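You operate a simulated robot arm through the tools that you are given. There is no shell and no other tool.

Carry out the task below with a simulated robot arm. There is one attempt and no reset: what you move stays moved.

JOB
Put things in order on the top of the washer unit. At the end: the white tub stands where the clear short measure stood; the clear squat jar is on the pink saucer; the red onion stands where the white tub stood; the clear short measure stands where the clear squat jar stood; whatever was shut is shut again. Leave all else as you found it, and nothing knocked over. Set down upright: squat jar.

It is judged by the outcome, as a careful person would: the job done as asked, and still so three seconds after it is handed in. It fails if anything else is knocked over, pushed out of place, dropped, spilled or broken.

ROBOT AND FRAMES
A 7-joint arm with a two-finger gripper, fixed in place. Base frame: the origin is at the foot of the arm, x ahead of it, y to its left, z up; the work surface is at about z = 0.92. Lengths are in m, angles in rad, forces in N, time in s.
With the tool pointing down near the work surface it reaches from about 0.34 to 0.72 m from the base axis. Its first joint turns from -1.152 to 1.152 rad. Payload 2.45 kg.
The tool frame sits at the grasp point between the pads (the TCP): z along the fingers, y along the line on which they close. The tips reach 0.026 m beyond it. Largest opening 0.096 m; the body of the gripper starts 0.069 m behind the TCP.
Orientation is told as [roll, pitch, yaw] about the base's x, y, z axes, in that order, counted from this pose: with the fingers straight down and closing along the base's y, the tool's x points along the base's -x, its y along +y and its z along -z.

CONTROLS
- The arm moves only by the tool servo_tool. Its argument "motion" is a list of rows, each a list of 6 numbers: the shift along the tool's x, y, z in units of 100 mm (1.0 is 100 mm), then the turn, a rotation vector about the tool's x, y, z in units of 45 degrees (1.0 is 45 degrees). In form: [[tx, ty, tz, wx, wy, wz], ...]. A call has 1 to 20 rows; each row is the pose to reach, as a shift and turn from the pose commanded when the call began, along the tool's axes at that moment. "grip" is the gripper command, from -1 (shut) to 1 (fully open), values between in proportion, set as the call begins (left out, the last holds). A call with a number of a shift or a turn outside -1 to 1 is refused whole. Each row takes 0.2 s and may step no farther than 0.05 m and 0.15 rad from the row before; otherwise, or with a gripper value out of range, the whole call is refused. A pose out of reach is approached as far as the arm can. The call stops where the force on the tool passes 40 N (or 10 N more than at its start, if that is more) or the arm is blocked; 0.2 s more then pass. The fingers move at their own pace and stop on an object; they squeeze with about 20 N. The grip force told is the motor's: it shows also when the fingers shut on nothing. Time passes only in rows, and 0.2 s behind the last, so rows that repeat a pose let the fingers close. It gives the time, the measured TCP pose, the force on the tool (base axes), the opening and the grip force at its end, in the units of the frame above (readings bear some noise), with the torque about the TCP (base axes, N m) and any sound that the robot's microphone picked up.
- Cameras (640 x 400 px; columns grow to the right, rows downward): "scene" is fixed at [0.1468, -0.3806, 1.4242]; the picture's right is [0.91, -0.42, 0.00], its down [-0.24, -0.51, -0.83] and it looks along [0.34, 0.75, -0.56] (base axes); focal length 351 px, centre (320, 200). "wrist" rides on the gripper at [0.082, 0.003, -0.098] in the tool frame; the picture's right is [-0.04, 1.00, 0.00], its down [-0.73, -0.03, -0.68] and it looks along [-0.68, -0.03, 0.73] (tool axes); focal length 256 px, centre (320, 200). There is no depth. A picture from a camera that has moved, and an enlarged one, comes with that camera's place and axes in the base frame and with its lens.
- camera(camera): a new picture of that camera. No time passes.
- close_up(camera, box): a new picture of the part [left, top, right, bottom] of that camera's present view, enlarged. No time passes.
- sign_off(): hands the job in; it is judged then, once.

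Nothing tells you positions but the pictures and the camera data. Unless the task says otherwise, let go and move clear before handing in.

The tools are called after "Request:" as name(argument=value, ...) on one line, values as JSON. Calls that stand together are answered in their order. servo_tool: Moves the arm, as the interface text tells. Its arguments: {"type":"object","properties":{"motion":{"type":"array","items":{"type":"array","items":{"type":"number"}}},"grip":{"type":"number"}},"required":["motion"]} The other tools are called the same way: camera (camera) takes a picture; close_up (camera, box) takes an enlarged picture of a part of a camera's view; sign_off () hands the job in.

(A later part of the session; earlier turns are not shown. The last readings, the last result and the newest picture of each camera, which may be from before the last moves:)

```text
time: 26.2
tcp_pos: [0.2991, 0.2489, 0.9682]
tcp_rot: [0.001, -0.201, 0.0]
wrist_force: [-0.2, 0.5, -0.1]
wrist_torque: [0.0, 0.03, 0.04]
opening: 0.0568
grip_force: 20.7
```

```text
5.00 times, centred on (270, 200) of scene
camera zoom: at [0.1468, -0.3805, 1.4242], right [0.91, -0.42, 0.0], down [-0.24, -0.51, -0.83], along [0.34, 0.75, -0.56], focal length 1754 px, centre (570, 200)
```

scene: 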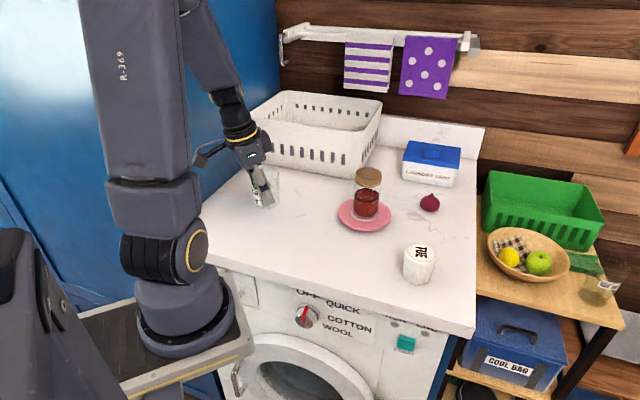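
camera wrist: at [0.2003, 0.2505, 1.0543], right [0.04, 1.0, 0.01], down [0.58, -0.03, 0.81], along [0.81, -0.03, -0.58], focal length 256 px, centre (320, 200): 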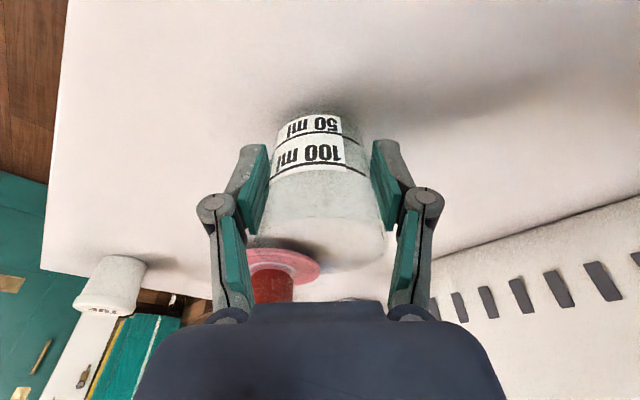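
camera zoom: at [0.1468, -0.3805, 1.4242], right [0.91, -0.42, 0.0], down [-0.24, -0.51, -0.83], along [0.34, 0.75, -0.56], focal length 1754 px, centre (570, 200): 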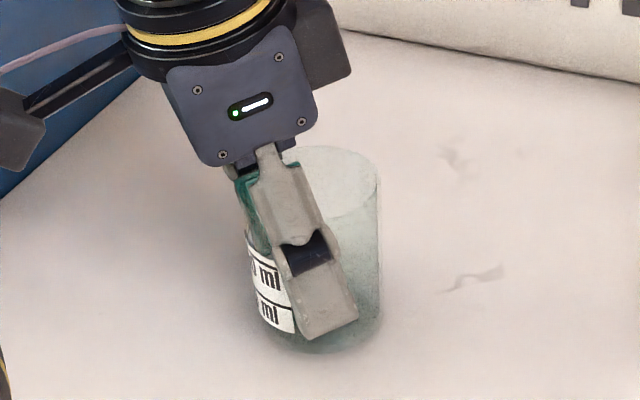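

No contact yet; stepping down a further couple of millimetres.

Request:
servo_tool(motion=[[0.002, 0, 0.01, 0, 0, 0], [0.004, 0, 0.02, 0, 0, 0], [0.004, 0, 0.02, 0, 0, 0]])

```text
time: 27.0
tcp_pos: [0.2982, 0.2488, 0.9654]
tcp_rot: [0.0, -0.2, 0.0]
wrist_force: [0.2, 0.0, -0.1]
wrist_torque: [0.05, -0.01, 0.0]
opening: 0.0567
grip_force: 20.2
```

Request:
servo_tool(motion=[[0.002, 0, 0.01, 0, 0, 0], [0.002, 0, 0.01, 0, 0, 0]])

Request:
close_up(camera="scene", box=[230, 160, 310, 240])

```text
time: 27.6
tcp_pos: [0.2994, 0.2482, 0.9653]
tcp_rot: [-0.001, -0.201, 0.0]
wrist_force: [-2.8, -0.6, 7.5]
wrist_torque: [-0.07, -0.06, -0.02]
opening: 0.0566
grip_force: 19.9
```

```text
5.00 times, centred on (270, 200) of scene
camera zoom: at [0.1467, -0.3806, 1.4242], right [0.91, -0.42, 0.0], down [-0.24, -0.51, -0.83], along [0.34, 0.75, -0.56], focal length 1754 px, centre (570, 200)
```

zoom: 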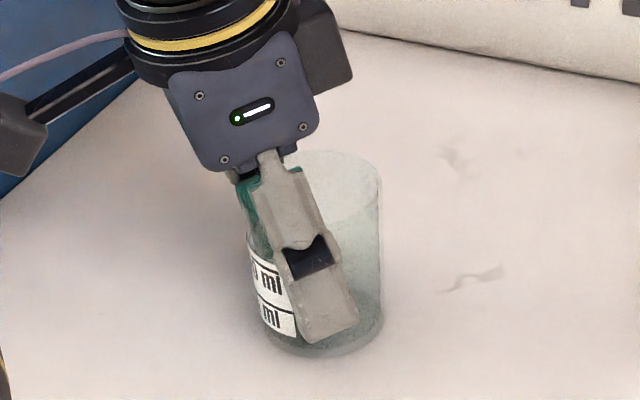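

The measure now rests on the surface (7.5 N contact). Releasing.

Request:
servo_tool(motion=[[0, 0, 0, 0, 0, 0], [0, 0, 0, 0, 0, 0], [0, 0, 0, 0, 0, 0], [0, 0, 0, 0, 0, 0]], grip=1)

Request:
close_up(camera="scene", box=[230, 160, 310, 240])

Request:
camera(camera="wrist")

```text
time: 28.6
tcp_pos: [0.2998, 0.2491, 0.9663]
tcp_rot: [0.0, -0.2, -0.001]
wrist_force: [-0.2, 0.0, 0.0]
wrist_torque: [-0.01, 0.01, 0.03]
opening: 0.0962
grip_force: 0.1
```

```text
5.00 times, centred on (270, 200) of scene
camera zoom: at [0.1468, -0.3806, 1.4242], right [0.91, -0.42, 0.0], down [-0.24, -0.51, -0.83], along [0.34, 0.75, -0.56], focal length 1754 px, centre (570, 200)
```

zoom: 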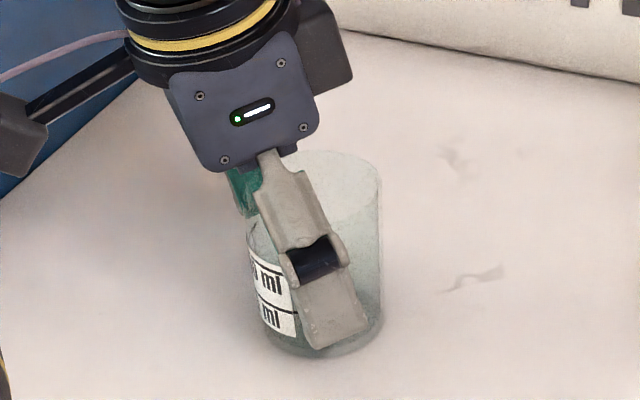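

```text
taken
camera wrist: at [0.2011, 0.2521, 1.0446], right [0.04, 1.0, 0.01], down [0.58, -0.03, 0.81], along [0.81, -0.03, -0.58], focal length 256 px, centre (320, 200)
```

wrist: 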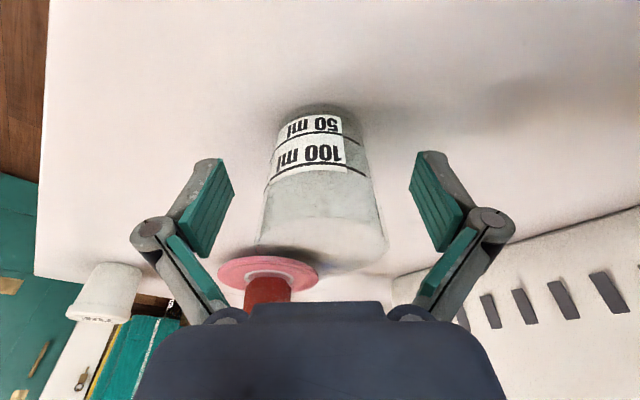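

The measure stands upright where the jar was. I'll rise straight up and head for the white tub at about (0.52, -0.02), keeping the same lean for placing it beside the basket later.

Request:
servo_tool(motion=[[-0.03, 0, -0.15, 0, 0, 0], [-0.08, 0, -0.4, 0, 0, 0], [-0.14, 0, -0.7, 0, 0, 0], [-0.199, 0, -0.98, 0, 0, 0]])

Request:
servo_tool(motion=[[-0.24, -0.25, -0.053, 0, 0, 0], [-0.48, -0.5, -0.106, 0, 0, 0], [-0.72, -0.75, -0.16, 0, 0, 0], [-0.96, -1.0, -0.213, 0, 0, 0]])

Request:
servo_tool(motion=[[-0.24, -0.25, 0.05, 0, 0, 0], [-0.49, -0.5, 0.1, 0, 0, 0], [-0.73, -0.75, 0.15, 0, 0, 0], [-0.9, -1.0, 0.183, 0, 0, 0], [-0.9, -1.0, 0.183, 0, 0, 0]])

Request:
camera(camera="wrist")

Request:
camera(camera="scene")

```text
time: 29.6
tcp_pos: [0.2984, 0.2482, 1.0652]
tcp_rot: [0.0, -0.199, -0.001]
wrist_force: [0.3, -0.1, 0.4]
wrist_torque: [0.0, 0.01, 0.02]
opening: 0.096
grip_force: 0.0
```

```text
time: 30.6
tcp_pos: [0.3896, 0.1469, 1.1043]
tcp_rot: [-0.001, -0.2, 0.0]
wrist_force: [0.7, -0.4, 0.2]
wrist_torque: [0.02, 0.04, -0.03]
opening: 0.0962
grip_force: 0.0
```

```text
time: 31.8
tcp_pos: [0.4827, 0.0487, 1.1032]
tcp_rot: [0.001, -0.2, 0.001]
wrist_force: [0.5, -0.2, -0.2]
wrist_torque: [0.06, -0.05, 0.06]
opening: 0.096
grip_force: 0.0
```

```text
taken
camera wrist: at [0.3834, 0.0525, 1.1836], right [0.04, 1.0, 0.01], down [0.58, -0.03, 0.81], along [0.81, -0.03, -0.58], focal length 256 px, centre (320, 200)
```

wrist: 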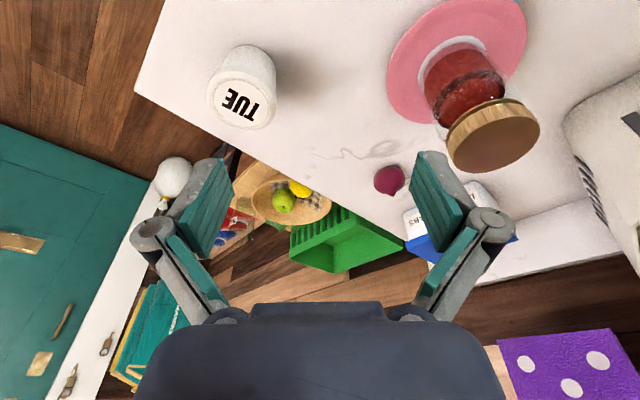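

```text
taken
```

scene: 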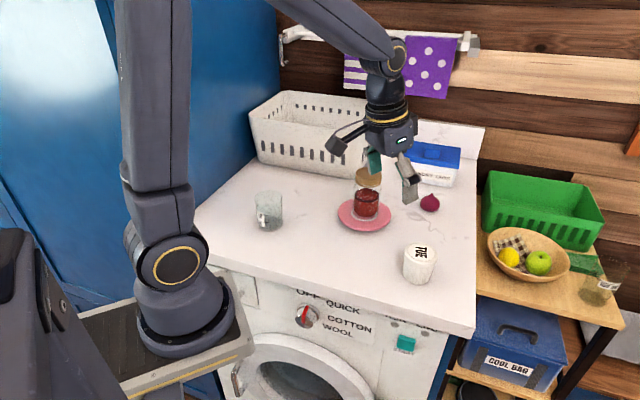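

The tub comes out at about (0.514, -0.022). Moving above it for a closer look.

Request:
servo_tool(motion=[[-0.1, -0.24, 0.05, 0, 0, 0], [-0.2, -0.48, 0.1, 0, 0, 0], [-0.28, -0.71, 0.16, 0, 0, 0], [-0.264, -0.71, 0.258, 0, 0, 0], [-0.264, -0.71, 0.258, 0, 0, 0]])

Request:
camera(camera="wrist")

Request:
close_up(camera="scene", box=[350, 180, 490, 320])

```text
time: 33.0
tcp_pos: [0.5124, -0.023, 1.0853]
tcp_rot: [-0.001, -0.201, 0.0]
wrist_force: [-0.2, -0.1, -0.2]
wrist_torque: [0.01, 0.02, 0.01]
opening: 0.096
grip_force: 0.0
```

```text
taken
camera wrist: at [0.4144, -0.0193, 1.1639], right [0.04, 1.0, 0.01], down [0.58, -0.03, 0.81], along [0.81, -0.03, -0.58], focal length 256 px, centre (320, 200)
```

wrist: 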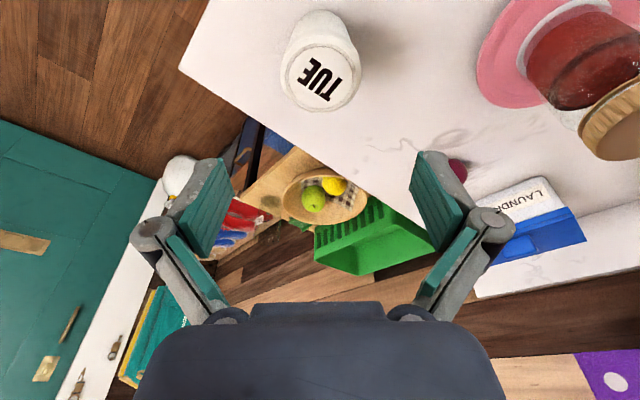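

```text
2.86 times, centred on (420, 250) of scene
camera zoom: at [0.1468, -0.3806, 1.4242], right [0.91, -0.42, 0.0], down [-0.24, -0.51, -0.83], along [0.34, 0.75, -0.56], focal length 1002 px, centre (34, 57)
```

zoom: 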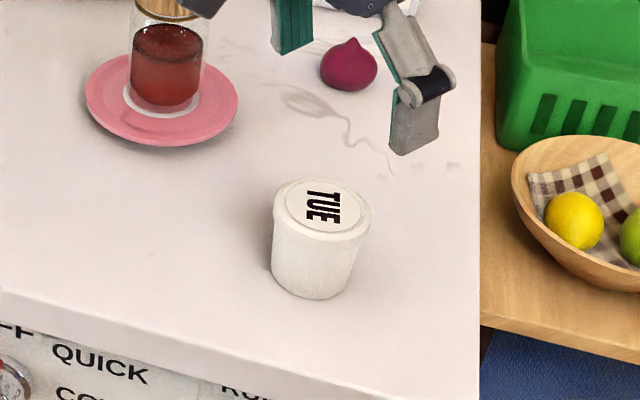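

The tub is right between the fingers, with its lid top near z ≈ 0.99. Lowering partway.

Request:
servo_tool(motion=[[0.04, 0, 0.2, 0, 0, 0], [0.08, 0, 0.4, 0, 0, 0], [0.12, 0, 0.6, 0, 0, 0], [0.159, 0, 0.784, 0, 0, 0], [0.159, 0, 0.784, 0, 0, 0]])

Request:
camera(camera="wrist")

Request:
close_up(camera="scene", box=[350, 180, 490, 320])

```text
time: 34.2
tcp_pos: [0.5137, -0.0215, 1.0061]
tcp_rot: [0.0, -0.2, 0.0]
wrist_force: [-0.1, -0.9, 0.1]
wrist_torque: [0.03, -0.03, 0.01]
opening: 0.0961
grip_force: 0.0
```

```text
taken
camera wrist: at [0.4142, -0.0187, 1.0855], right [0.04, 1.0, 0.01], down [0.58, -0.03, 0.81], along [0.81, -0.03, -0.58], focal length 256 px, centre (320, 200)
```

wrist: 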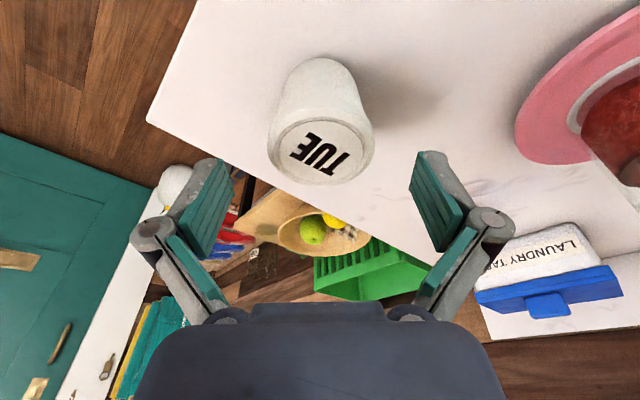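

```text
2.86 times, centred on (420, 250) of scene
camera zoom: at [0.1468, -0.3806, 1.4242], right [0.91, -0.42, 0.0], down [-0.24, -0.51, -0.83], along [0.34, 0.75, -0.56], focal length 1002 px, centre (34, 57)
```

zoom: 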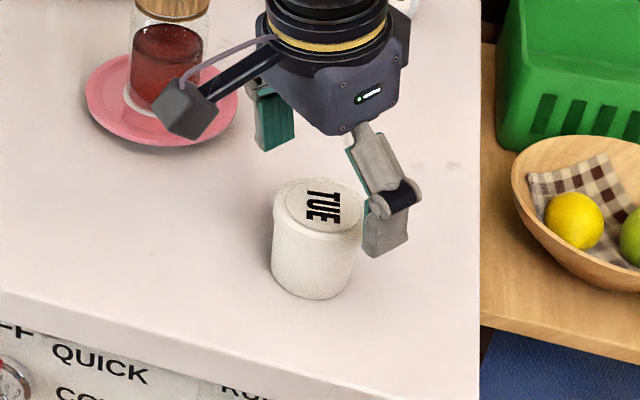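

Well aligned. Lowering the rest of the way to z ≈ 0.957.

Request:
servo_tool(motion=[[0.03, 0, 0.15, 0, 0, 0], [0.06, 0, 0.3, 0, 0, 0], [0.097, 0, 0.48, 0, 0, 0], [0.097, 0, 0.48, 0, 0, 0]])

Request:
camera(camera="wrist")

Request:
close_up(camera="scene", box=[350, 180, 490, 320])

```text
time: 35.2
tcp_pos: [0.5135, -0.0215, 0.9572]
tcp_rot: [-0.001, -0.199, 0.001]
wrist_force: [-0.2, -0.7, 0.7]
wrist_torque: [0.0, -0.03, -0.01]
opening: 0.0962
grip_force: 0.0
```

```text
taken
camera wrist: at [0.4149, -0.018, 1.0359], right [0.04, 1.0, 0.01], down [0.58, -0.03, 0.81], along [0.81, -0.03, -0.58], focal length 256 px, centre (320, 200)
```

wrist: 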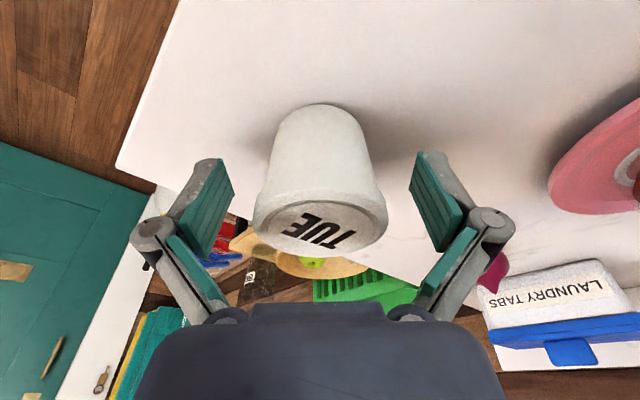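

```text
2.86 times, centred on (420, 250) of scene
camera zoom: at [0.1468, -0.3806, 1.4242], right [0.91, -0.42, 0.0], down [-0.24, -0.51, -0.83], along [0.34, 0.75, -0.56], focal length 1002 px, centre (34, 57)
```

zoom: 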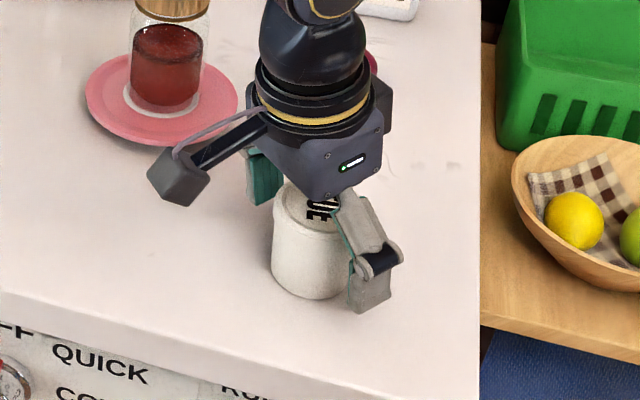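

The tub is between the pads, below its lid rim. Closing the gripper.

Request:
servo_tool(motion=[[0, 0, 0, 0, 0, 0], [0, 0, 0, 0, 0, 0], [0, 0, 0, 0, 0, 0], [0, 0, 0, 0, 0, 0], [0, 0, 0, 0, 0, 0]], grip=-1)

Request:
camera(camera="wrist")

Request:
close_up(camera="scene", box=[350, 180, 490, 320])

```text
time: 36.4
tcp_pos: [0.5131, -0.0211, 0.9556]
tcp_rot: [-0.001, -0.201, 0.001]
wrist_force: [0.3, 0.1, 0.5]
wrist_torque: [-0.04, 0.0, 0.01]
opening: 0.0575
grip_force: 19.9
```

```text
taken
camera wrist: at [0.4149, -0.018, 1.0361], right [0.04, 1.0, 0.01], down [0.58, -0.03, 0.81], along [0.81, -0.03, -0.58], focal length 256 px, centre (320, 200)
```

wrist: 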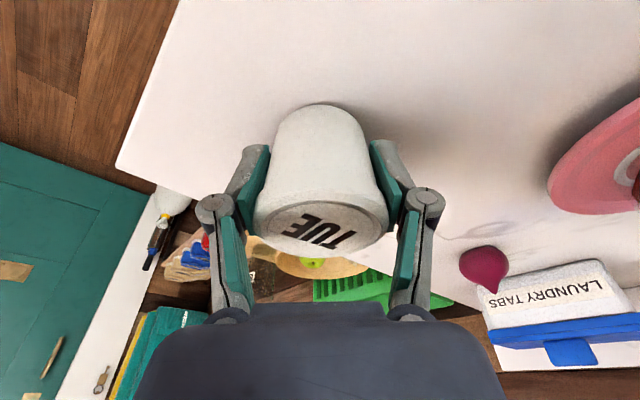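

```text
2.86 times, centred on (420, 250) of scene
camera zoom: at [0.1468, -0.3806, 1.4242], right [0.91, -0.42, 0.0], down [-0.24, -0.51, -0.83], along [0.34, 0.75, -0.56], focal length 1002 px, centre (34, 57)
```

zoom: 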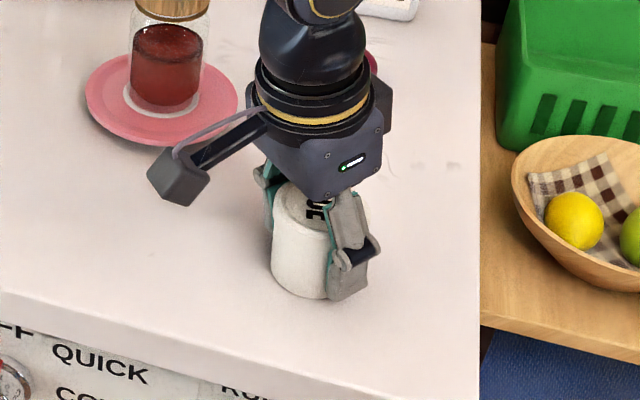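

Gripped at 0.0575 m. Test lift of 2 cm.

Request:
servo_tool(motion=[[-0.01, 0, -0.05, 0, 0, 0], [-0.02, 0, -0.1, 0, 0, 0], [-0.04, 0, -0.196, 0, 0, 0], [-0.04, 0, -0.196, 0, 0, 0]])

Request:
camera(camera="wrist")

Request:
close_up(camera="scene", box=[350, 180, 490, 320])

```text
time: 37.4
tcp_pos: [0.513, -0.0228, 0.9753]
tcp_rot: [0.0, -0.199, 0.002]
wrist_force: [-1.1, 0.2, -2.0]
wrist_torque: [0.0, -0.02, 0.04]
opening: 0.0575
grip_force: 19.9
```

```text
taken
camera wrist: at [0.4146, -0.0189, 1.0553], right [0.04, 1.0, 0.01], down [0.58, -0.03, 0.81], along [0.81, -0.03, -0.58], focal length 256 px, centre (320, 200)
```

wrist: 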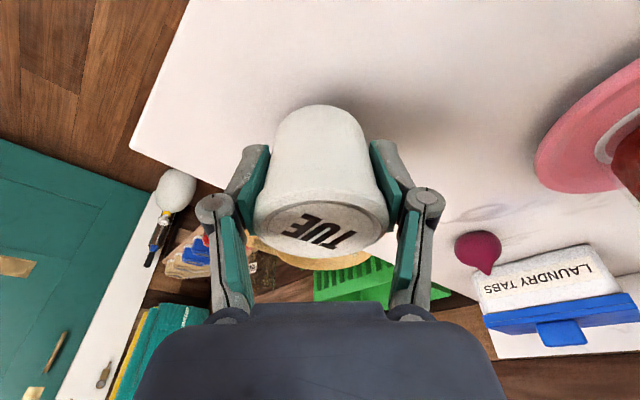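

```text
2.86 times, centred on (420, 250) of scene
camera zoom: at [0.1468, -0.3806, 1.4242], right [0.91, -0.42, 0.0], down [-0.24, -0.51, -0.83], along [0.34, 0.75, -0.56], focal length 1002 px, centre (34, 57)
```

zoom: 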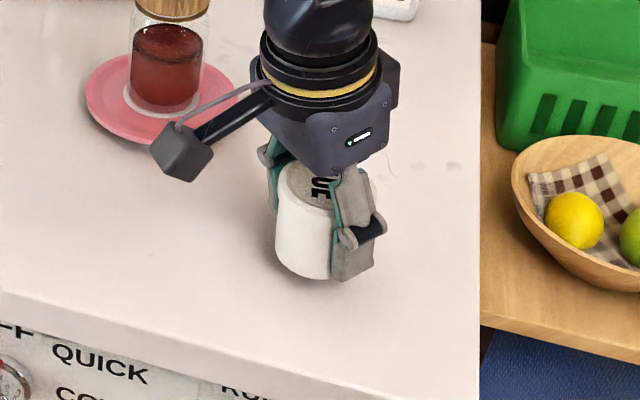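

The tub lifts cleanly (about 2 N). Raising it well above the jar and carrying it around toward the basket.

Request:
servo_tool(motion=[[-0.05, 0, -0.25, 0, 0, 0], [-0.1, 0, -0.5, 0, 0, 0], [-0.15, 0, -0.75, 0, 0, 0], [-0.199, 0, -0.98, 0, 0, 0]])

Request:
servo_tool(motion=[[-0.05, 0, -0.25, 0, 0, 0], [-0.09, 0.05, -0.46, 0, 0, 0], [0.13, 0.3, -0.51, 0, 0, 0], [0.35, 0.55, -0.57, 0, 0, 0], [0.57, 0.8, -0.62, 0, 0, 0], [0.783, 1.0, -0.669, 0, 0, 0]])

Request:
servo_tool(motion=[[0.05, 0.17, -0.01, -0.032, 0, -0.159], [0.1, 0.33, -0.02, -0.064, 0, -0.318], [0.15, 0.5, -0.03, -0.0965, 0, -0.4765], [0.2, 0.67, -0.04, -0.129, 0, -0.635], [0.25, 0.83, -0.05, -0.161, 0, -0.794], [0.294, 1.0, -0.06, -0.193, 0, -0.953], [0.294, 1.0, -0.06, -0.193, 0, -0.953]])

Request:
camera(camera="scene")

Request:
camera(camera="wrist")

```text
time: 38.4
tcp_pos: [0.5134, -0.0221, 1.0769]
tcp_rot: [0.001, -0.2, 0.001]
wrist_force: [-0.4, -0.5, -1.5]
wrist_torque: [-0.02, 0.02, 0.02]
opening: 0.0575
grip_force: 20.5
```

```text
time: 39.8
tcp_pos: [0.4236, 0.0774, 1.126]
tcp_rot: [0.0, -0.2, 0.0]
wrist_force: [-0.8, 0.2, -1.5]
wrist_torque: [-0.04, -0.02, 0.0]
opening: 0.0572
grip_force: 20.3
```

```text
time: 41.4
tcp_pos: [0.3911, 0.1782, 1.1273]
tcp_rot: [0.0, -0.202, 0.765]
wrist_force: [0.4, 0.1, -1.4]
wrist_torque: [0.01, 0.0, -0.03]
opening: 0.0572
grip_force: 19.9
```

```text
taken
```

scene: 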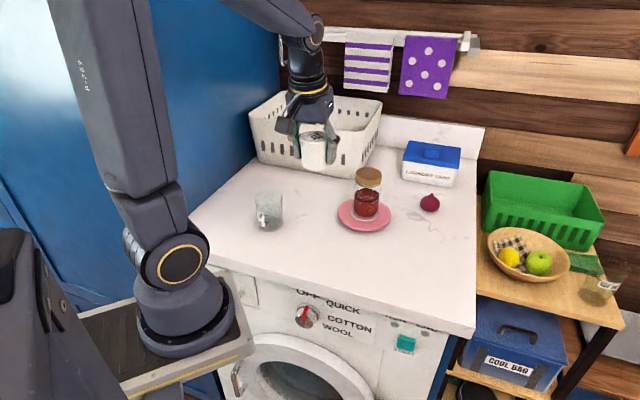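

```text
taken
camera wrist: at [0.319, 0.112, 1.2066], right [-0.66, 0.75, 0.01], down [0.44, 0.38, 0.81], along [0.6, 0.54, -0.58], focal length 256 px, centre (320, 200)
```

wrist: 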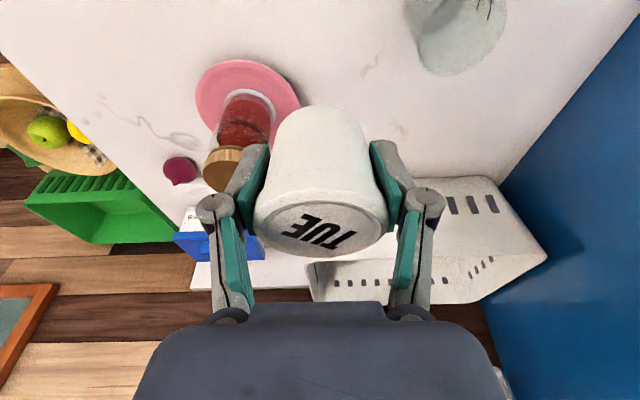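

All clear. Moving along toward the measure's former spot at (0.386, 0.4135), staying above the basket rim height for now.

Request:
servo_tool(motion=[[-0.19, 0.216, 0.039, 0, 0, 0], [-0.38, 0.432, 0.078, 0, 0, 0], [-0.573, 0.649, 0.116, 0, 0, 0], [-0.764, 0.865, 0.155, 0, 0, 0]])

Request:
servo_tool(motion=[[-0.19, 0.216, 0.039, 0, 0, 0], [-0.38, 0.432, 0.078, 0, 0, 0], [-0.573, 0.649, 0.116, 0, 0, 0], [-0.772, 0.869, 0.157, 0, 0, 0], [-0.772, 0.869, 0.157, 0, 0, 0]])

Request:
camera(camera="scene")

Request:
camera(camera="wrist")

```text
time: 42.4
tcp_pos: [0.3877, 0.2937, 1.1238]
tcp_rot: [0.001, -0.199, 0.763]
wrist_force: [0.2, -0.8, -1.5]
wrist_torque: [-0.02, -0.02, 0.02]
opening: 0.0575
grip_force: 20.4
```

```text
time: 43.6
tcp_pos: [0.387, 0.4119, 1.124]
tcp_rot: [0.001, -0.2, 0.765]
wrist_force: [0.1, -0.4, -1.2]
wrist_torque: [0.02, 0.04, 0.0]
opening: 0.0576
grip_force: 20.3
```

```text
taken
```

scene: 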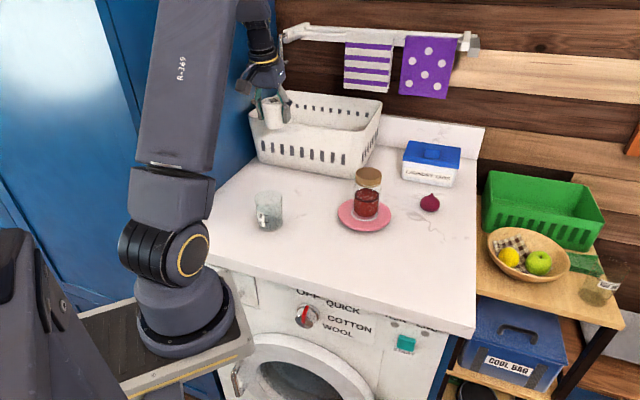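

```text
taken
camera wrist: at [0.3138, 0.3455, 1.204], right [-0.66, 0.75, 0.01], down [0.44, 0.38, 0.81], along [0.6, 0.54, -0.58], focal length 256 px, centre (320, 200)
```

wrist: 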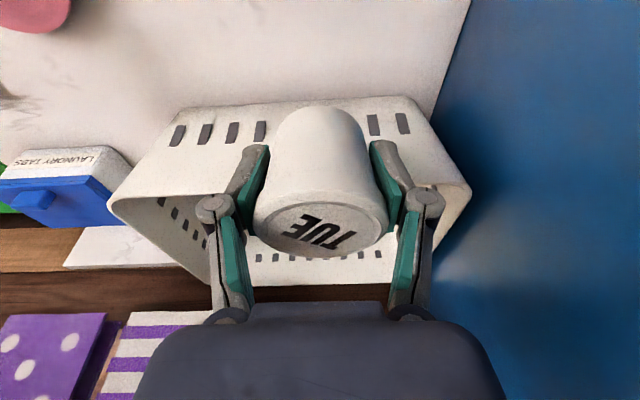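

The tub is positioned above the target. Lowering 10 cm first, then I'll check the clearance to the basket.

Request:
servo_tool(motion=[[0.04, 0.014, 0.2, 0, 0, 0], [0.08, 0.014, 0.4, 0, 0, 0], [0.12, 0.014, 0.6, 0, 0, 0], [0.16, 0.014, 0.8, 0, 0, 0], [0.199, 0.014, 0.98, 0, 0, 0], [0.199, 0.014, 0.98, 0, 0, 0]])

Request:
close_up(camera="scene", box=[200, 60, 360, 220])

Request:
camera(camera="wrist")

```text
time: 45.0
tcp_pos: [0.3853, 0.4131, 1.0256]
tcp_rot: [0.0, -0.201, 0.764]
wrist_force: [-0.6, -0.4, -1.5]
wrist_torque: [0.01, -0.01, 0.01]
opening: 0.0573
grip_force: 19.7
```

```text
2.50 times, centred on (280, 140) of scene
camera zoom: at [0.1468, -0.3805, 1.4242], right [0.91, -0.42, 0.0], down [-0.24, -0.51, -0.83], along [0.34, 0.75, -0.56], focal length 877 px, centre (420, 350)
```

zoom: 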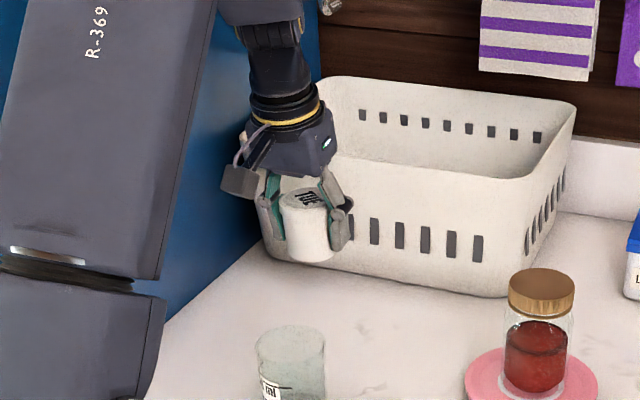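

```text
taken
camera wrist: at [0.3118, 0.3465, 1.1045], right [-0.66, 0.75, 0.01], down [0.44, 0.38, 0.81], along [0.6, 0.54, -0.58], focal length 256 px, centre (320, 200)
```

wrist: 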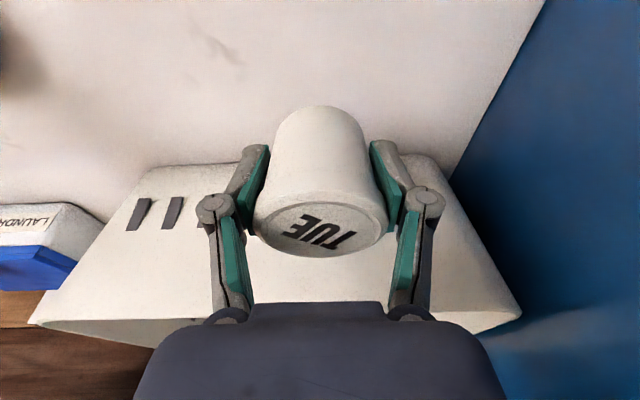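

Clear of the basket. Lowering further to about 8 mm above the surface.

Request:
servo_tool(motion=[[0.02, -0.007, 0.15, 0, 0, 0], [0.05, -0.007, 0.3, 0, 0, 0], [0.08, -0.007, 0.45, 0, 0, 0], [0.109, -0.007, 0.59, 0, 0, 0], [0.109, -0.007, 0.59, 0, 0, 0]])

Request:
close_up(camera="scene", box=[200, 60, 360, 220])

Request:
camera(camera="wrist")

```text
time: 46.2
tcp_pos: [0.3849, 0.4135, 0.9664]
tcp_rot: [-0.001, -0.2, 0.766]
wrist_force: [-0.5, -0.3, -1.4]
wrist_torque: [-0.02, -0.01, 0.01]
opening: 0.0573
grip_force: 20.2
```

```text
2.50 times, centred on (280, 140) of scene
camera zoom: at [0.1468, -0.3805, 1.4242], right [0.91, -0.42, 0.0], down [-0.24, -0.51, -0.83], along [0.34, 0.75, -0.56], focal length 877 px, centre (420, 350)
```

zoom: 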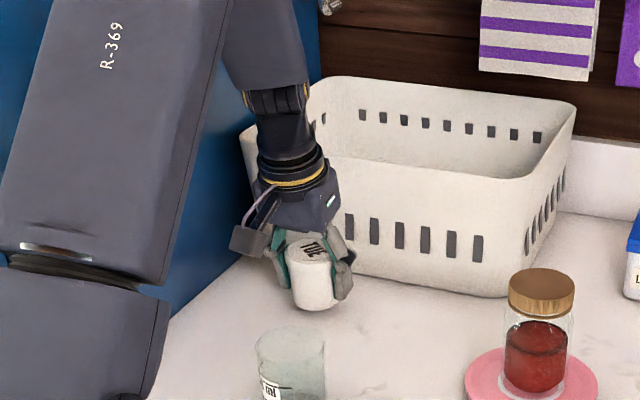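

```text
taken
camera wrist: at [0.3125, 0.347, 1.0456], right [-0.66, 0.75, 0.01], down [0.44, 0.38, 0.81], along [0.6, 0.54, -0.58], focal length 256 px, centre (320, 200)
```

wrist: 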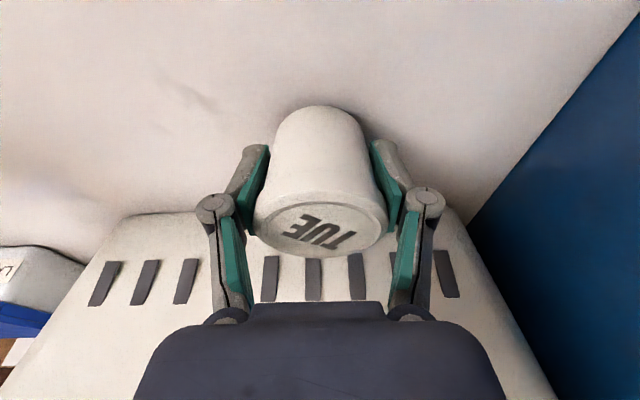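

Position matches the measure's original place. Lowering to contact in small steps.

Request:
servo_tool(motion=[[0.006, 0, 0.03, 0, 0, 0], [0.011, 0, 0.055, 0, 0, 0], [0.016, 0, 0.08, 0, 0, 0], [0.016, 0, 0.08, 0, 0, 0]])

Request:
servo_tool(motion=[[0.002, 0, 0.008, 0, 0, 0], [0.003, 0, 0.013, 0, 0, 0], [0.003, 0, 0.013, 0, 0, 0]])

Request:
close_up(camera="scene", box=[240, 110, 320, 200])

```text
time: 47.2
tcp_pos: [0.3857, 0.413, 0.9582]
tcp_rot: [-0.001, -0.197, 0.766]
wrist_force: [-0.2, 0.2, -1.6]
wrist_torque: [-0.01, -0.05, -0.01]
opening: 0.0575
grip_force: 20.0
```

```text
time: 48.0
tcp_pos: [0.3873, 0.4109, 0.9554]
tcp_rot: [-0.001, -0.201, 0.765]
wrist_force: [-0.1, 0.5, -1.5]
wrist_torque: [0.01, 0.0, -0.05]
opening: 0.0574
grip_force: 20.0
```

```text
4.44 times, centred on (280, 155) of scene
camera zoom: at [0.1468, -0.3805, 1.4242], right [0.91, -0.42, 0.0], down [-0.24, -0.51, -0.83], along [0.34, 0.75, -0.56], focal length 1559 px, centre (498, 400)
```

zoom: 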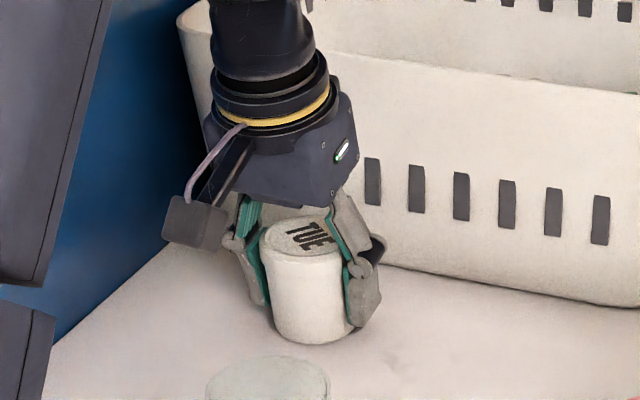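

Request:
servo_tool(motion=[[0.002, 0, 0.01, 0, 0, 0], [0.002, 0, 0.01, 0, 0, 0]])

Request:
camera(camera="wrist")

```text
time: 48.6
tcp_pos: [0.3866, 0.4134, 0.9566]
tcp_rot: [0.001, -0.201, 0.765]
wrist_force: [-0.4, -1.9, 5.8]
wrist_torque: [-0.03, 0.15, 0.01]
opening: 0.0572
grip_force: 20.3
```

```text
taken
camera wrist: at [0.3128, 0.346, 1.0354], right [-0.66, 0.75, 0.01], down [0.44, 0.38, 0.81], along [0.6, 0.54, -0.58], focal length 256 px, centre (320, 200)
```

wrist: 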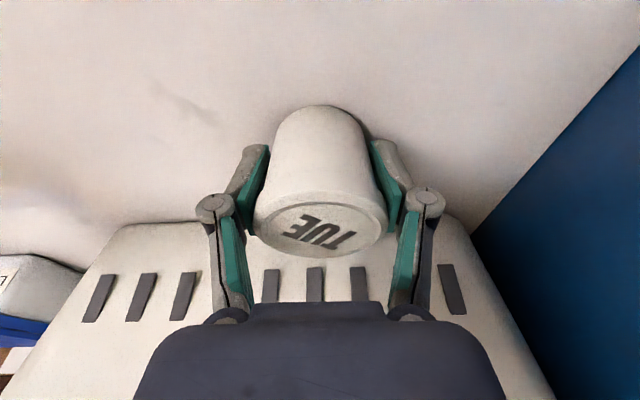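

The tub is now resting on the surface (about 6 N contact) where the measure stood. Releasing, then backing straight up.

Request:
servo_tool(motion=[[0, 0, 0, 0, 0, 0], [0, 0, 0, 0, 0, 0], [0, 0, 0, 0, 0, 0], [0, 0, 0, 0, 0, 0]], grip=1)

Request:
close_up(camera="scene", box=[200, 60, 360, 220])

Request:
camera(camera="wrist")

```text
time: 49.6
tcp_pos: [0.3863, 0.4119, 0.9566]
tcp_rot: [0.001, -0.2, 0.764]
wrist_force: [-0.6, -0.6, -0.2]
wrist_torque: [-0.02, 0.01, 0.02]
opening: 0.0962
grip_force: 0.1
```

```text
2.50 times, centred on (280, 140) of scene
camera zoom: at [0.1468, -0.3806, 1.4242], right [0.91, -0.42, 0.0], down [-0.24, -0.51, -0.83], along [0.34, 0.75, -0.56], focal length 877 px, centre (420, 350)
```

zoom: 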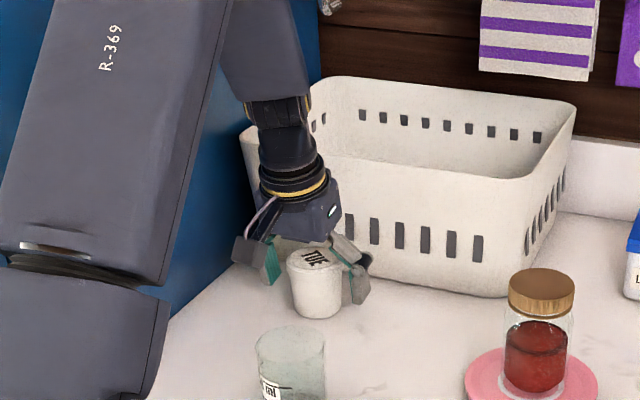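

```text
taken
camera wrist: at [0.3127, 0.3459, 1.035], right [-0.66, 0.75, 0.01], down [0.44, 0.38, 0.81], along [0.6, 0.54, -0.58], focal length 256 px, centre (320, 200)
```

wrist: 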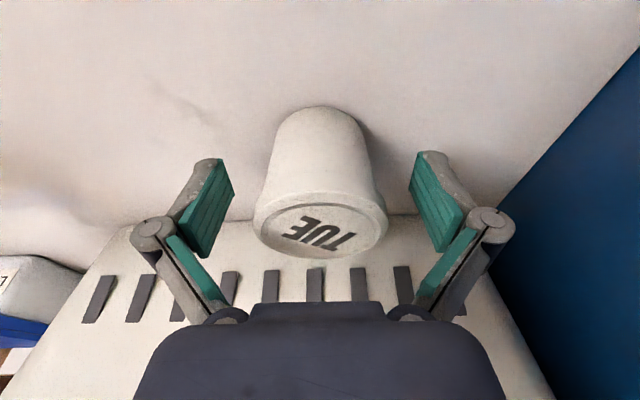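

The tub stands upright, lid on, in its new place. Backing straight up and travelling high over to the onion at about (0.678, 0.145).

Request:
servo_tool(motion=[[-0.03, 0, -0.15, 0, 0, 0], [-0.08, 0, -0.4, 0, 0, 0], [-0.14, 0, -0.7, 0, 0, 0], [-0.199, 0, -0.98, 0, 0, 0]])

Request:
servo_tool(motion=[[-0.06, 0, -0.3, 0, 0, 0], [-0.119, -0.2, -0.588, 0, 0, 0], [-0.119, -0.5, -0.588, 0, 0, 0], [-0.119, -0.8, -0.588, 0, 0, 0], [-0.119, -0.95, -0.588, 0, 0, 0]])

Request:
servo_tool(motion=[[0, -0.3, 0, 0, 0, 0], [0, -0.6, 0, 0, 0, 0], [0, -0.9, 0, 0, 0, 0], [0, -1.0, 0, 0, 0, 0]])

Request:
camera(camera="wrist")

Request:
camera(camera="scene")

```text
time: 50.6
tcp_pos: [0.3854, 0.4117, 1.0567]
tcp_rot: [0.0, -0.201, 0.762]
wrist_force: [0.3, 0.3, 1.3]
wrist_torque: [0.01, 0.02, 0.03]
opening: 0.0961
grip_force: 0.0
```

```text
time: 51.8
tcp_pos: [0.4526, 0.3444, 1.1148]
tcp_rot: [0.0, -0.2, 0.765]
wrist_force: [-0.3, 0.4, 0.4]
wrist_torque: [-0.01, -0.01, 0.02]
opening: 0.0961
grip_force: 0.0
```

```text
time: 52.8
tcp_pos: [0.5208, 0.272, 1.1163]
tcp_rot: [0.0, -0.2, 0.762]
wrist_force: [0.3, 0.3, 0.7]
wrist_torque: [0.0, 0.01, 0.02]
opening: 0.0961
grip_force: 0.1
```

```text
taken
camera wrist: at [0.4472, 0.205, 1.1957], right [-0.66, 0.75, 0.01], down [0.44, 0.38, 0.81], along [0.6, 0.54, -0.58], focal length 256 px, centre (320, 200)
```

wrist: 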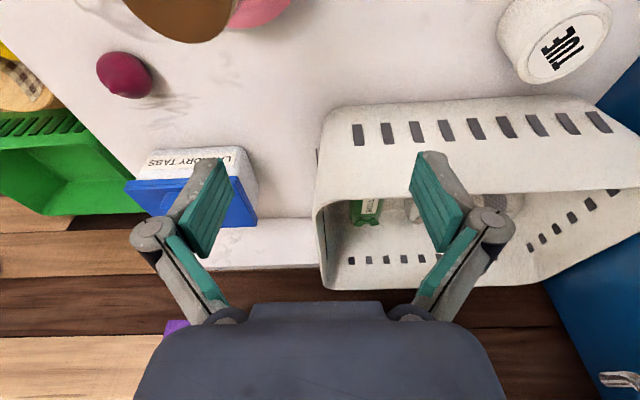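

```text
taken
```

scene: 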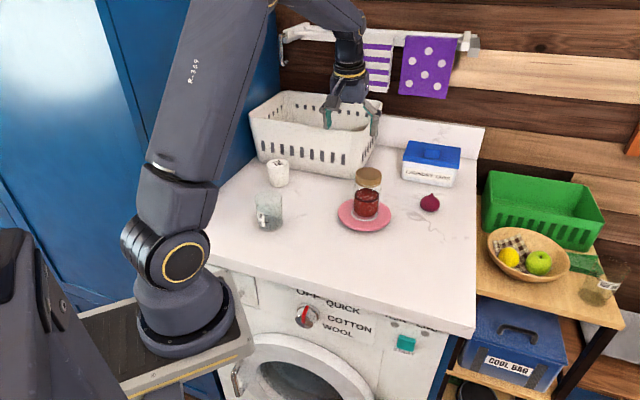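

Everything placed so far looks right. Continuing to above the onion.

Request:
servo_tool(motion=[[0, -0.3, 0, 0, 0, 0], [0, -0.6, 0, 0, 0, 0], [0, -0.9, 0, 0, 0, 0], [0, -1.0, 0, 0, 0, 0]])

Request:
servo_tool(motion=[[-0.06, -0.25, 0.013, 0, 0, 0], [-0.125, -0.5, 0.026, 0, 0, 0], [-0.19, -0.75, 0.039, 0, 0, 0], [-0.251, -1.0, 0.051, 0, 0, 0], [-0.251, -1.0, 0.051, 0, 0, 0]])

Request:
camera(camera="wrist")

Request:
close_up(camera="scene", box=[340, 100, 500, 260])

```text
time: 53.8
tcp_pos: [0.5897, 0.1996, 1.1158]
tcp_rot: [0.0, -0.2, 0.764]
wrist_force: [-0.2, 1.0, -0.4]
wrist_torque: [0.0, 0.0, 0.04]
opening: 0.0963
grip_force: 0.0
```

```text
time: 55.0
tcp_pos: [0.6776, 0.1442, 1.1168]
tcp_rot: [0.0, -0.201, 0.765]
wrist_force: [0.5, 0.2, -0.2]
wrist_torque: [0.03, -0.01, 0.01]
opening: 0.096
grip_force: 0.0
```

```text
taken
camera wrist: at [0.6041, 0.0781, 1.1958], right [-0.66, 0.75, 0.01], down [0.44, 0.38, 0.81], along [0.6, 0.54, -0.58], focal length 256 px, centre (320, 200)
```

wrist: 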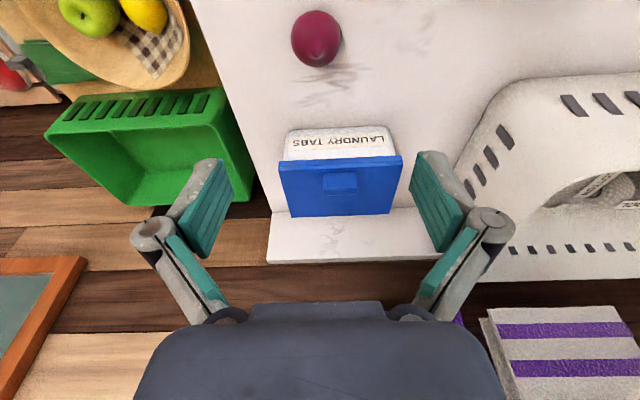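

```text
2.50 times, centred on (420, 180) of scene
camera zoom: at [0.1468, -0.3806, 1.4242], right [0.91, -0.42, 0.0], down [-0.24, -0.51, -0.83], along [0.34, 0.75, -0.56], focal length 877 px, centre (70, 250)
```

zoom: 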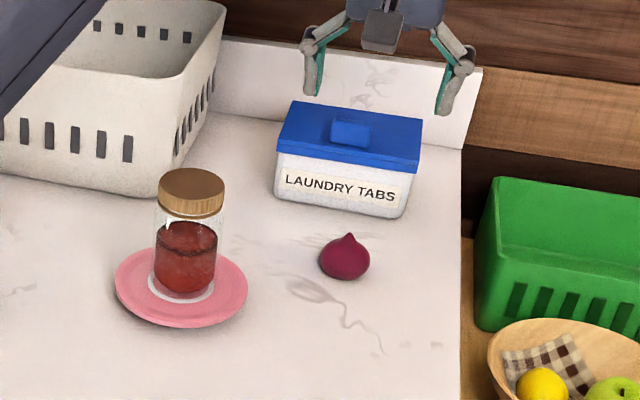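

The onion is at about (0.681, 0.145), about 5 cm wide. Descending partway.

Request:
servo_tool(motion=[[0.02, -0.02, 0.22, 0, 0, 0], [0.06, -0.02, 0.45, 0, 0, 0], [0.105, -0.02, 0.67, 0, 0, 0], [0.149, -0.02, 0.888, 0, 0, 0], [0.149, -0.02, 0.888, 0, 0, 0]])

Request:
camera(camera="wrist")

Request:
close_up(camera="scene", box=[340, 100, 500, 260])

```text
time: 56.2
tcp_pos: [0.6826, 0.1459, 1.026]
tcp_rot: [0.002, -0.199, 0.765]
wrist_force: [0.3, -0.1, -0.5]
wrist_torque: [0.0, -0.03, -0.02]
opening: 0.0963
grip_force: 0.1
```

```text
taken
camera wrist: at [0.6084, 0.0789, 1.1049], right [-0.66, 0.75, 0.01], down [0.44, 0.38, 0.81], along [0.6, 0.54, -0.58], focal length 256 px, centre (320, 200)
```

wrist: 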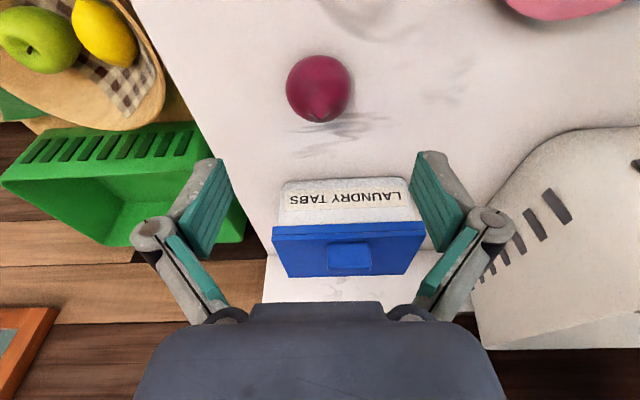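

```text
2.50 times, centred on (420, 180) of scene
camera zoom: at [0.1468, -0.3806, 1.4242], right [0.91, -0.42, 0.0], down [-0.24, -0.51, -0.83], along [0.34, 0.75, -0.56], focal length 877 px, centre (70, 250)
```

zoom: 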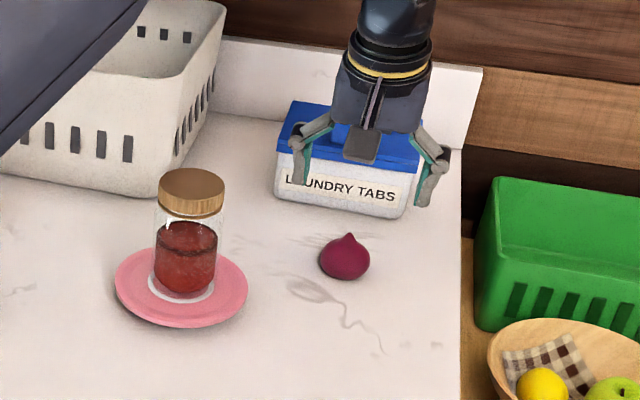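

Alignment is on. Lowering to grasp height, with the tips about 7 mm above the surface.

Request:
servo_tool(motion=[[0.035, 0, 0.175, 0, 0, 0], [0.07, 0, 0.35, 0, 0, 0], [0.105, 0, 0.52, 0, 0, 0], [0.141, 0, 0.696, 0, 0, 0], [0.141, 0, 0.696, 0, 0, 0]])

Request:
camera(camera="wrist")

Request:
close_up(camera="scene", box=[340, 100, 500, 260])

```text
time: 57.4
tcp_pos: [0.6828, 0.1443, 0.9536]
tcp_rot: [0.001, -0.202, 0.766]
wrist_force: [-0.3, -0.2, 0.6]
wrist_torque: [-0.01, 0.01, 0.03]
opening: 0.0961
grip_force: 0.2
```

```text
taken
camera wrist: at [0.6086, 0.0791, 1.033], right [-0.66, 0.75, 0.01], down [0.44, 0.38, 0.81], along [0.6, 0.54, -0.58], focal length 256 px, centre (320, 200)
```

wrist: 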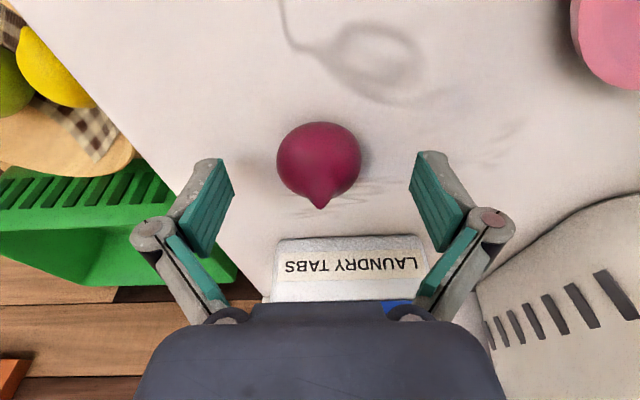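

```text
2.50 times, centred on (420, 180) of scene
camera zoom: at [0.1468, -0.3806, 1.4242], right [0.91, -0.42, 0.0], down [-0.24, -0.51, -0.83], along [0.34, 0.75, -0.56], focal length 877 px, centre (70, 250)
```

zoom: 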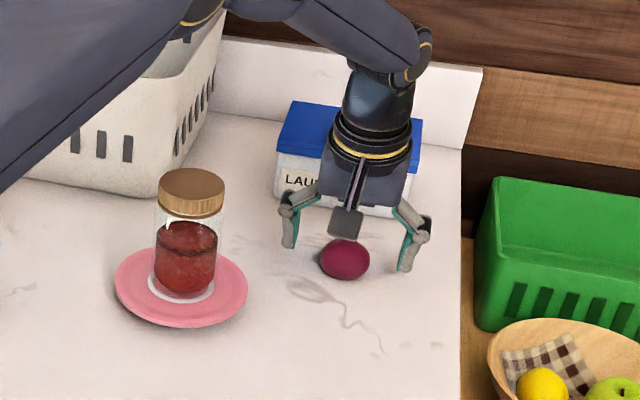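

The onion is between the fingers, a few millimetres toward me from the pad centre line. A 5 mm shift to centre it, then closing.

Request:
servo_tool(motion=[[0.03, 0, 0.005, 0, 0, 0], [0.053, 0, 0.01, 0, 0, 0], [0.053, 0, 0.01, 0, 0, 0]])

Request:
servo_tool(motion=[[0, 0, 0, 0, 0, 0], [0, 0, 0, 0, 0, 0], [0, 0, 0, 0, 0, 0], [0, 0, 0, 0, 0, 0], [0, 0, 0, 0, 0, 0], [0, 0, 0, 0, 0, 0]], grip=-1)

Request:
camera(camera="wrist")

Request:
close_up(camera="scene", box=[340, 100, 500, 260])

```text
time: 58.2
tcp_pos: [0.6784, 0.1416, 0.9511]
tcp_rot: [-0.001, -0.202, 0.765]
wrist_force: [-1.1, -0.7, -0.3]
wrist_torque: [0.0, 0.0, 0.04]
opening: 0.0958
grip_force: 0.0
```

```text
time: 59.6
tcp_pos: [0.6786, 0.1424, 0.9515]
tcp_rot: [0.001, -0.201, 0.764]
wrist_force: [0.3, -0.6, 2.7]
wrist_torque: [0.03, 0.02, 0.01]
opening: 0.046
grip_force: 19.8
```

```text
taken
camera wrist: at [0.6053, 0.0759, 1.0312], right [-0.66, 0.75, 0.01], down [0.44, 0.38, 0.81], along [0.6, 0.54, -0.58], focal length 256 px, centre (320, 200)
```

wrist: 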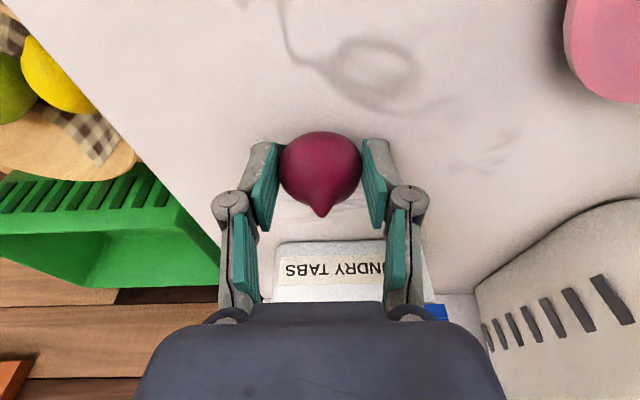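

```text
2.50 times, centred on (420, 180) of scene
camera zoom: at [0.1468, -0.3806, 1.4242], right [0.91, -0.42, 0.0], down [-0.24, -0.51, -0.83], along [0.34, 0.75, -0.56], focal length 877 px, centre (70, 250)
```

zoom: 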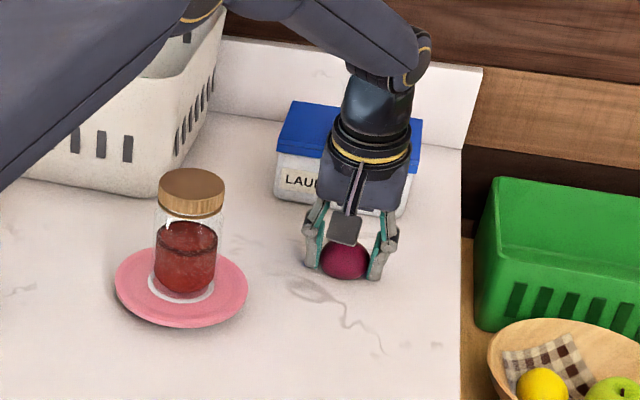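

Onion gripped at 0.046 m. Test lift.

Request:
servo_tool(motion=[[-0.01, 0, -0.05, 0, 0, 0], [-0.02, 0, -0.1, 0, 0, 0], [-0.04, 0, -0.196, 0, 0, 0], [-0.04, 0, -0.196, 0, 0, 0]])

Request:
camera(camera="wrist")

Request:
close_up(camera="scene", box=[340, 100, 500, 260])

```text
time: 60.6
tcp_pos: [0.6787, 0.1428, 0.9731]
tcp_rot: [-0.001, -0.2, 0.766]
wrist_force: [-0.3, 0.6, 0.4]
wrist_torque: [0.01, -0.02, 0.0]
opening: 0.0458
grip_force: 20.0
```

```text
taken
camera wrist: at [0.6053, 0.0767, 1.0514], right [-0.66, 0.75, 0.01], down [0.44, 0.38, 0.81], along [0.6, 0.54, -0.58], focal length 256 px, centre (320, 200)
```

wrist: 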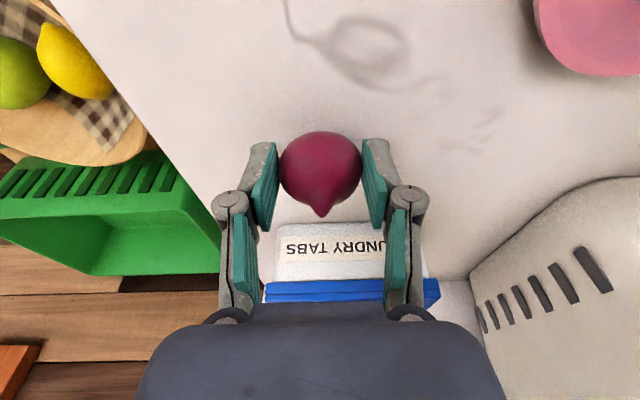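

```text
2.50 times, centred on (420, 180) of scene
camera zoom: at [0.1468, -0.3806, 1.4242], right [0.91, -0.42, 0.0], down [-0.24, -0.51, -0.83], along [0.34, 0.75, -0.56], focal length 877 px, centre (70, 250)
```

zoom: 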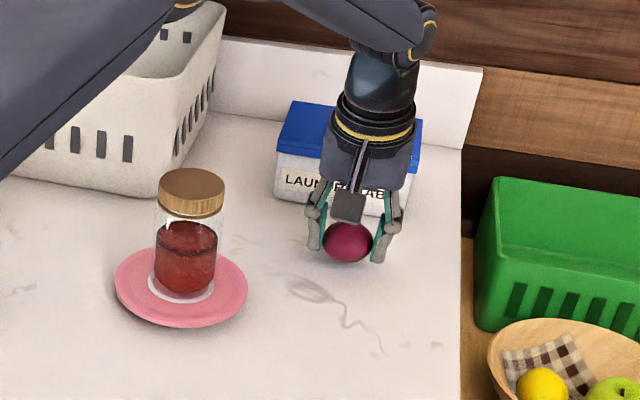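

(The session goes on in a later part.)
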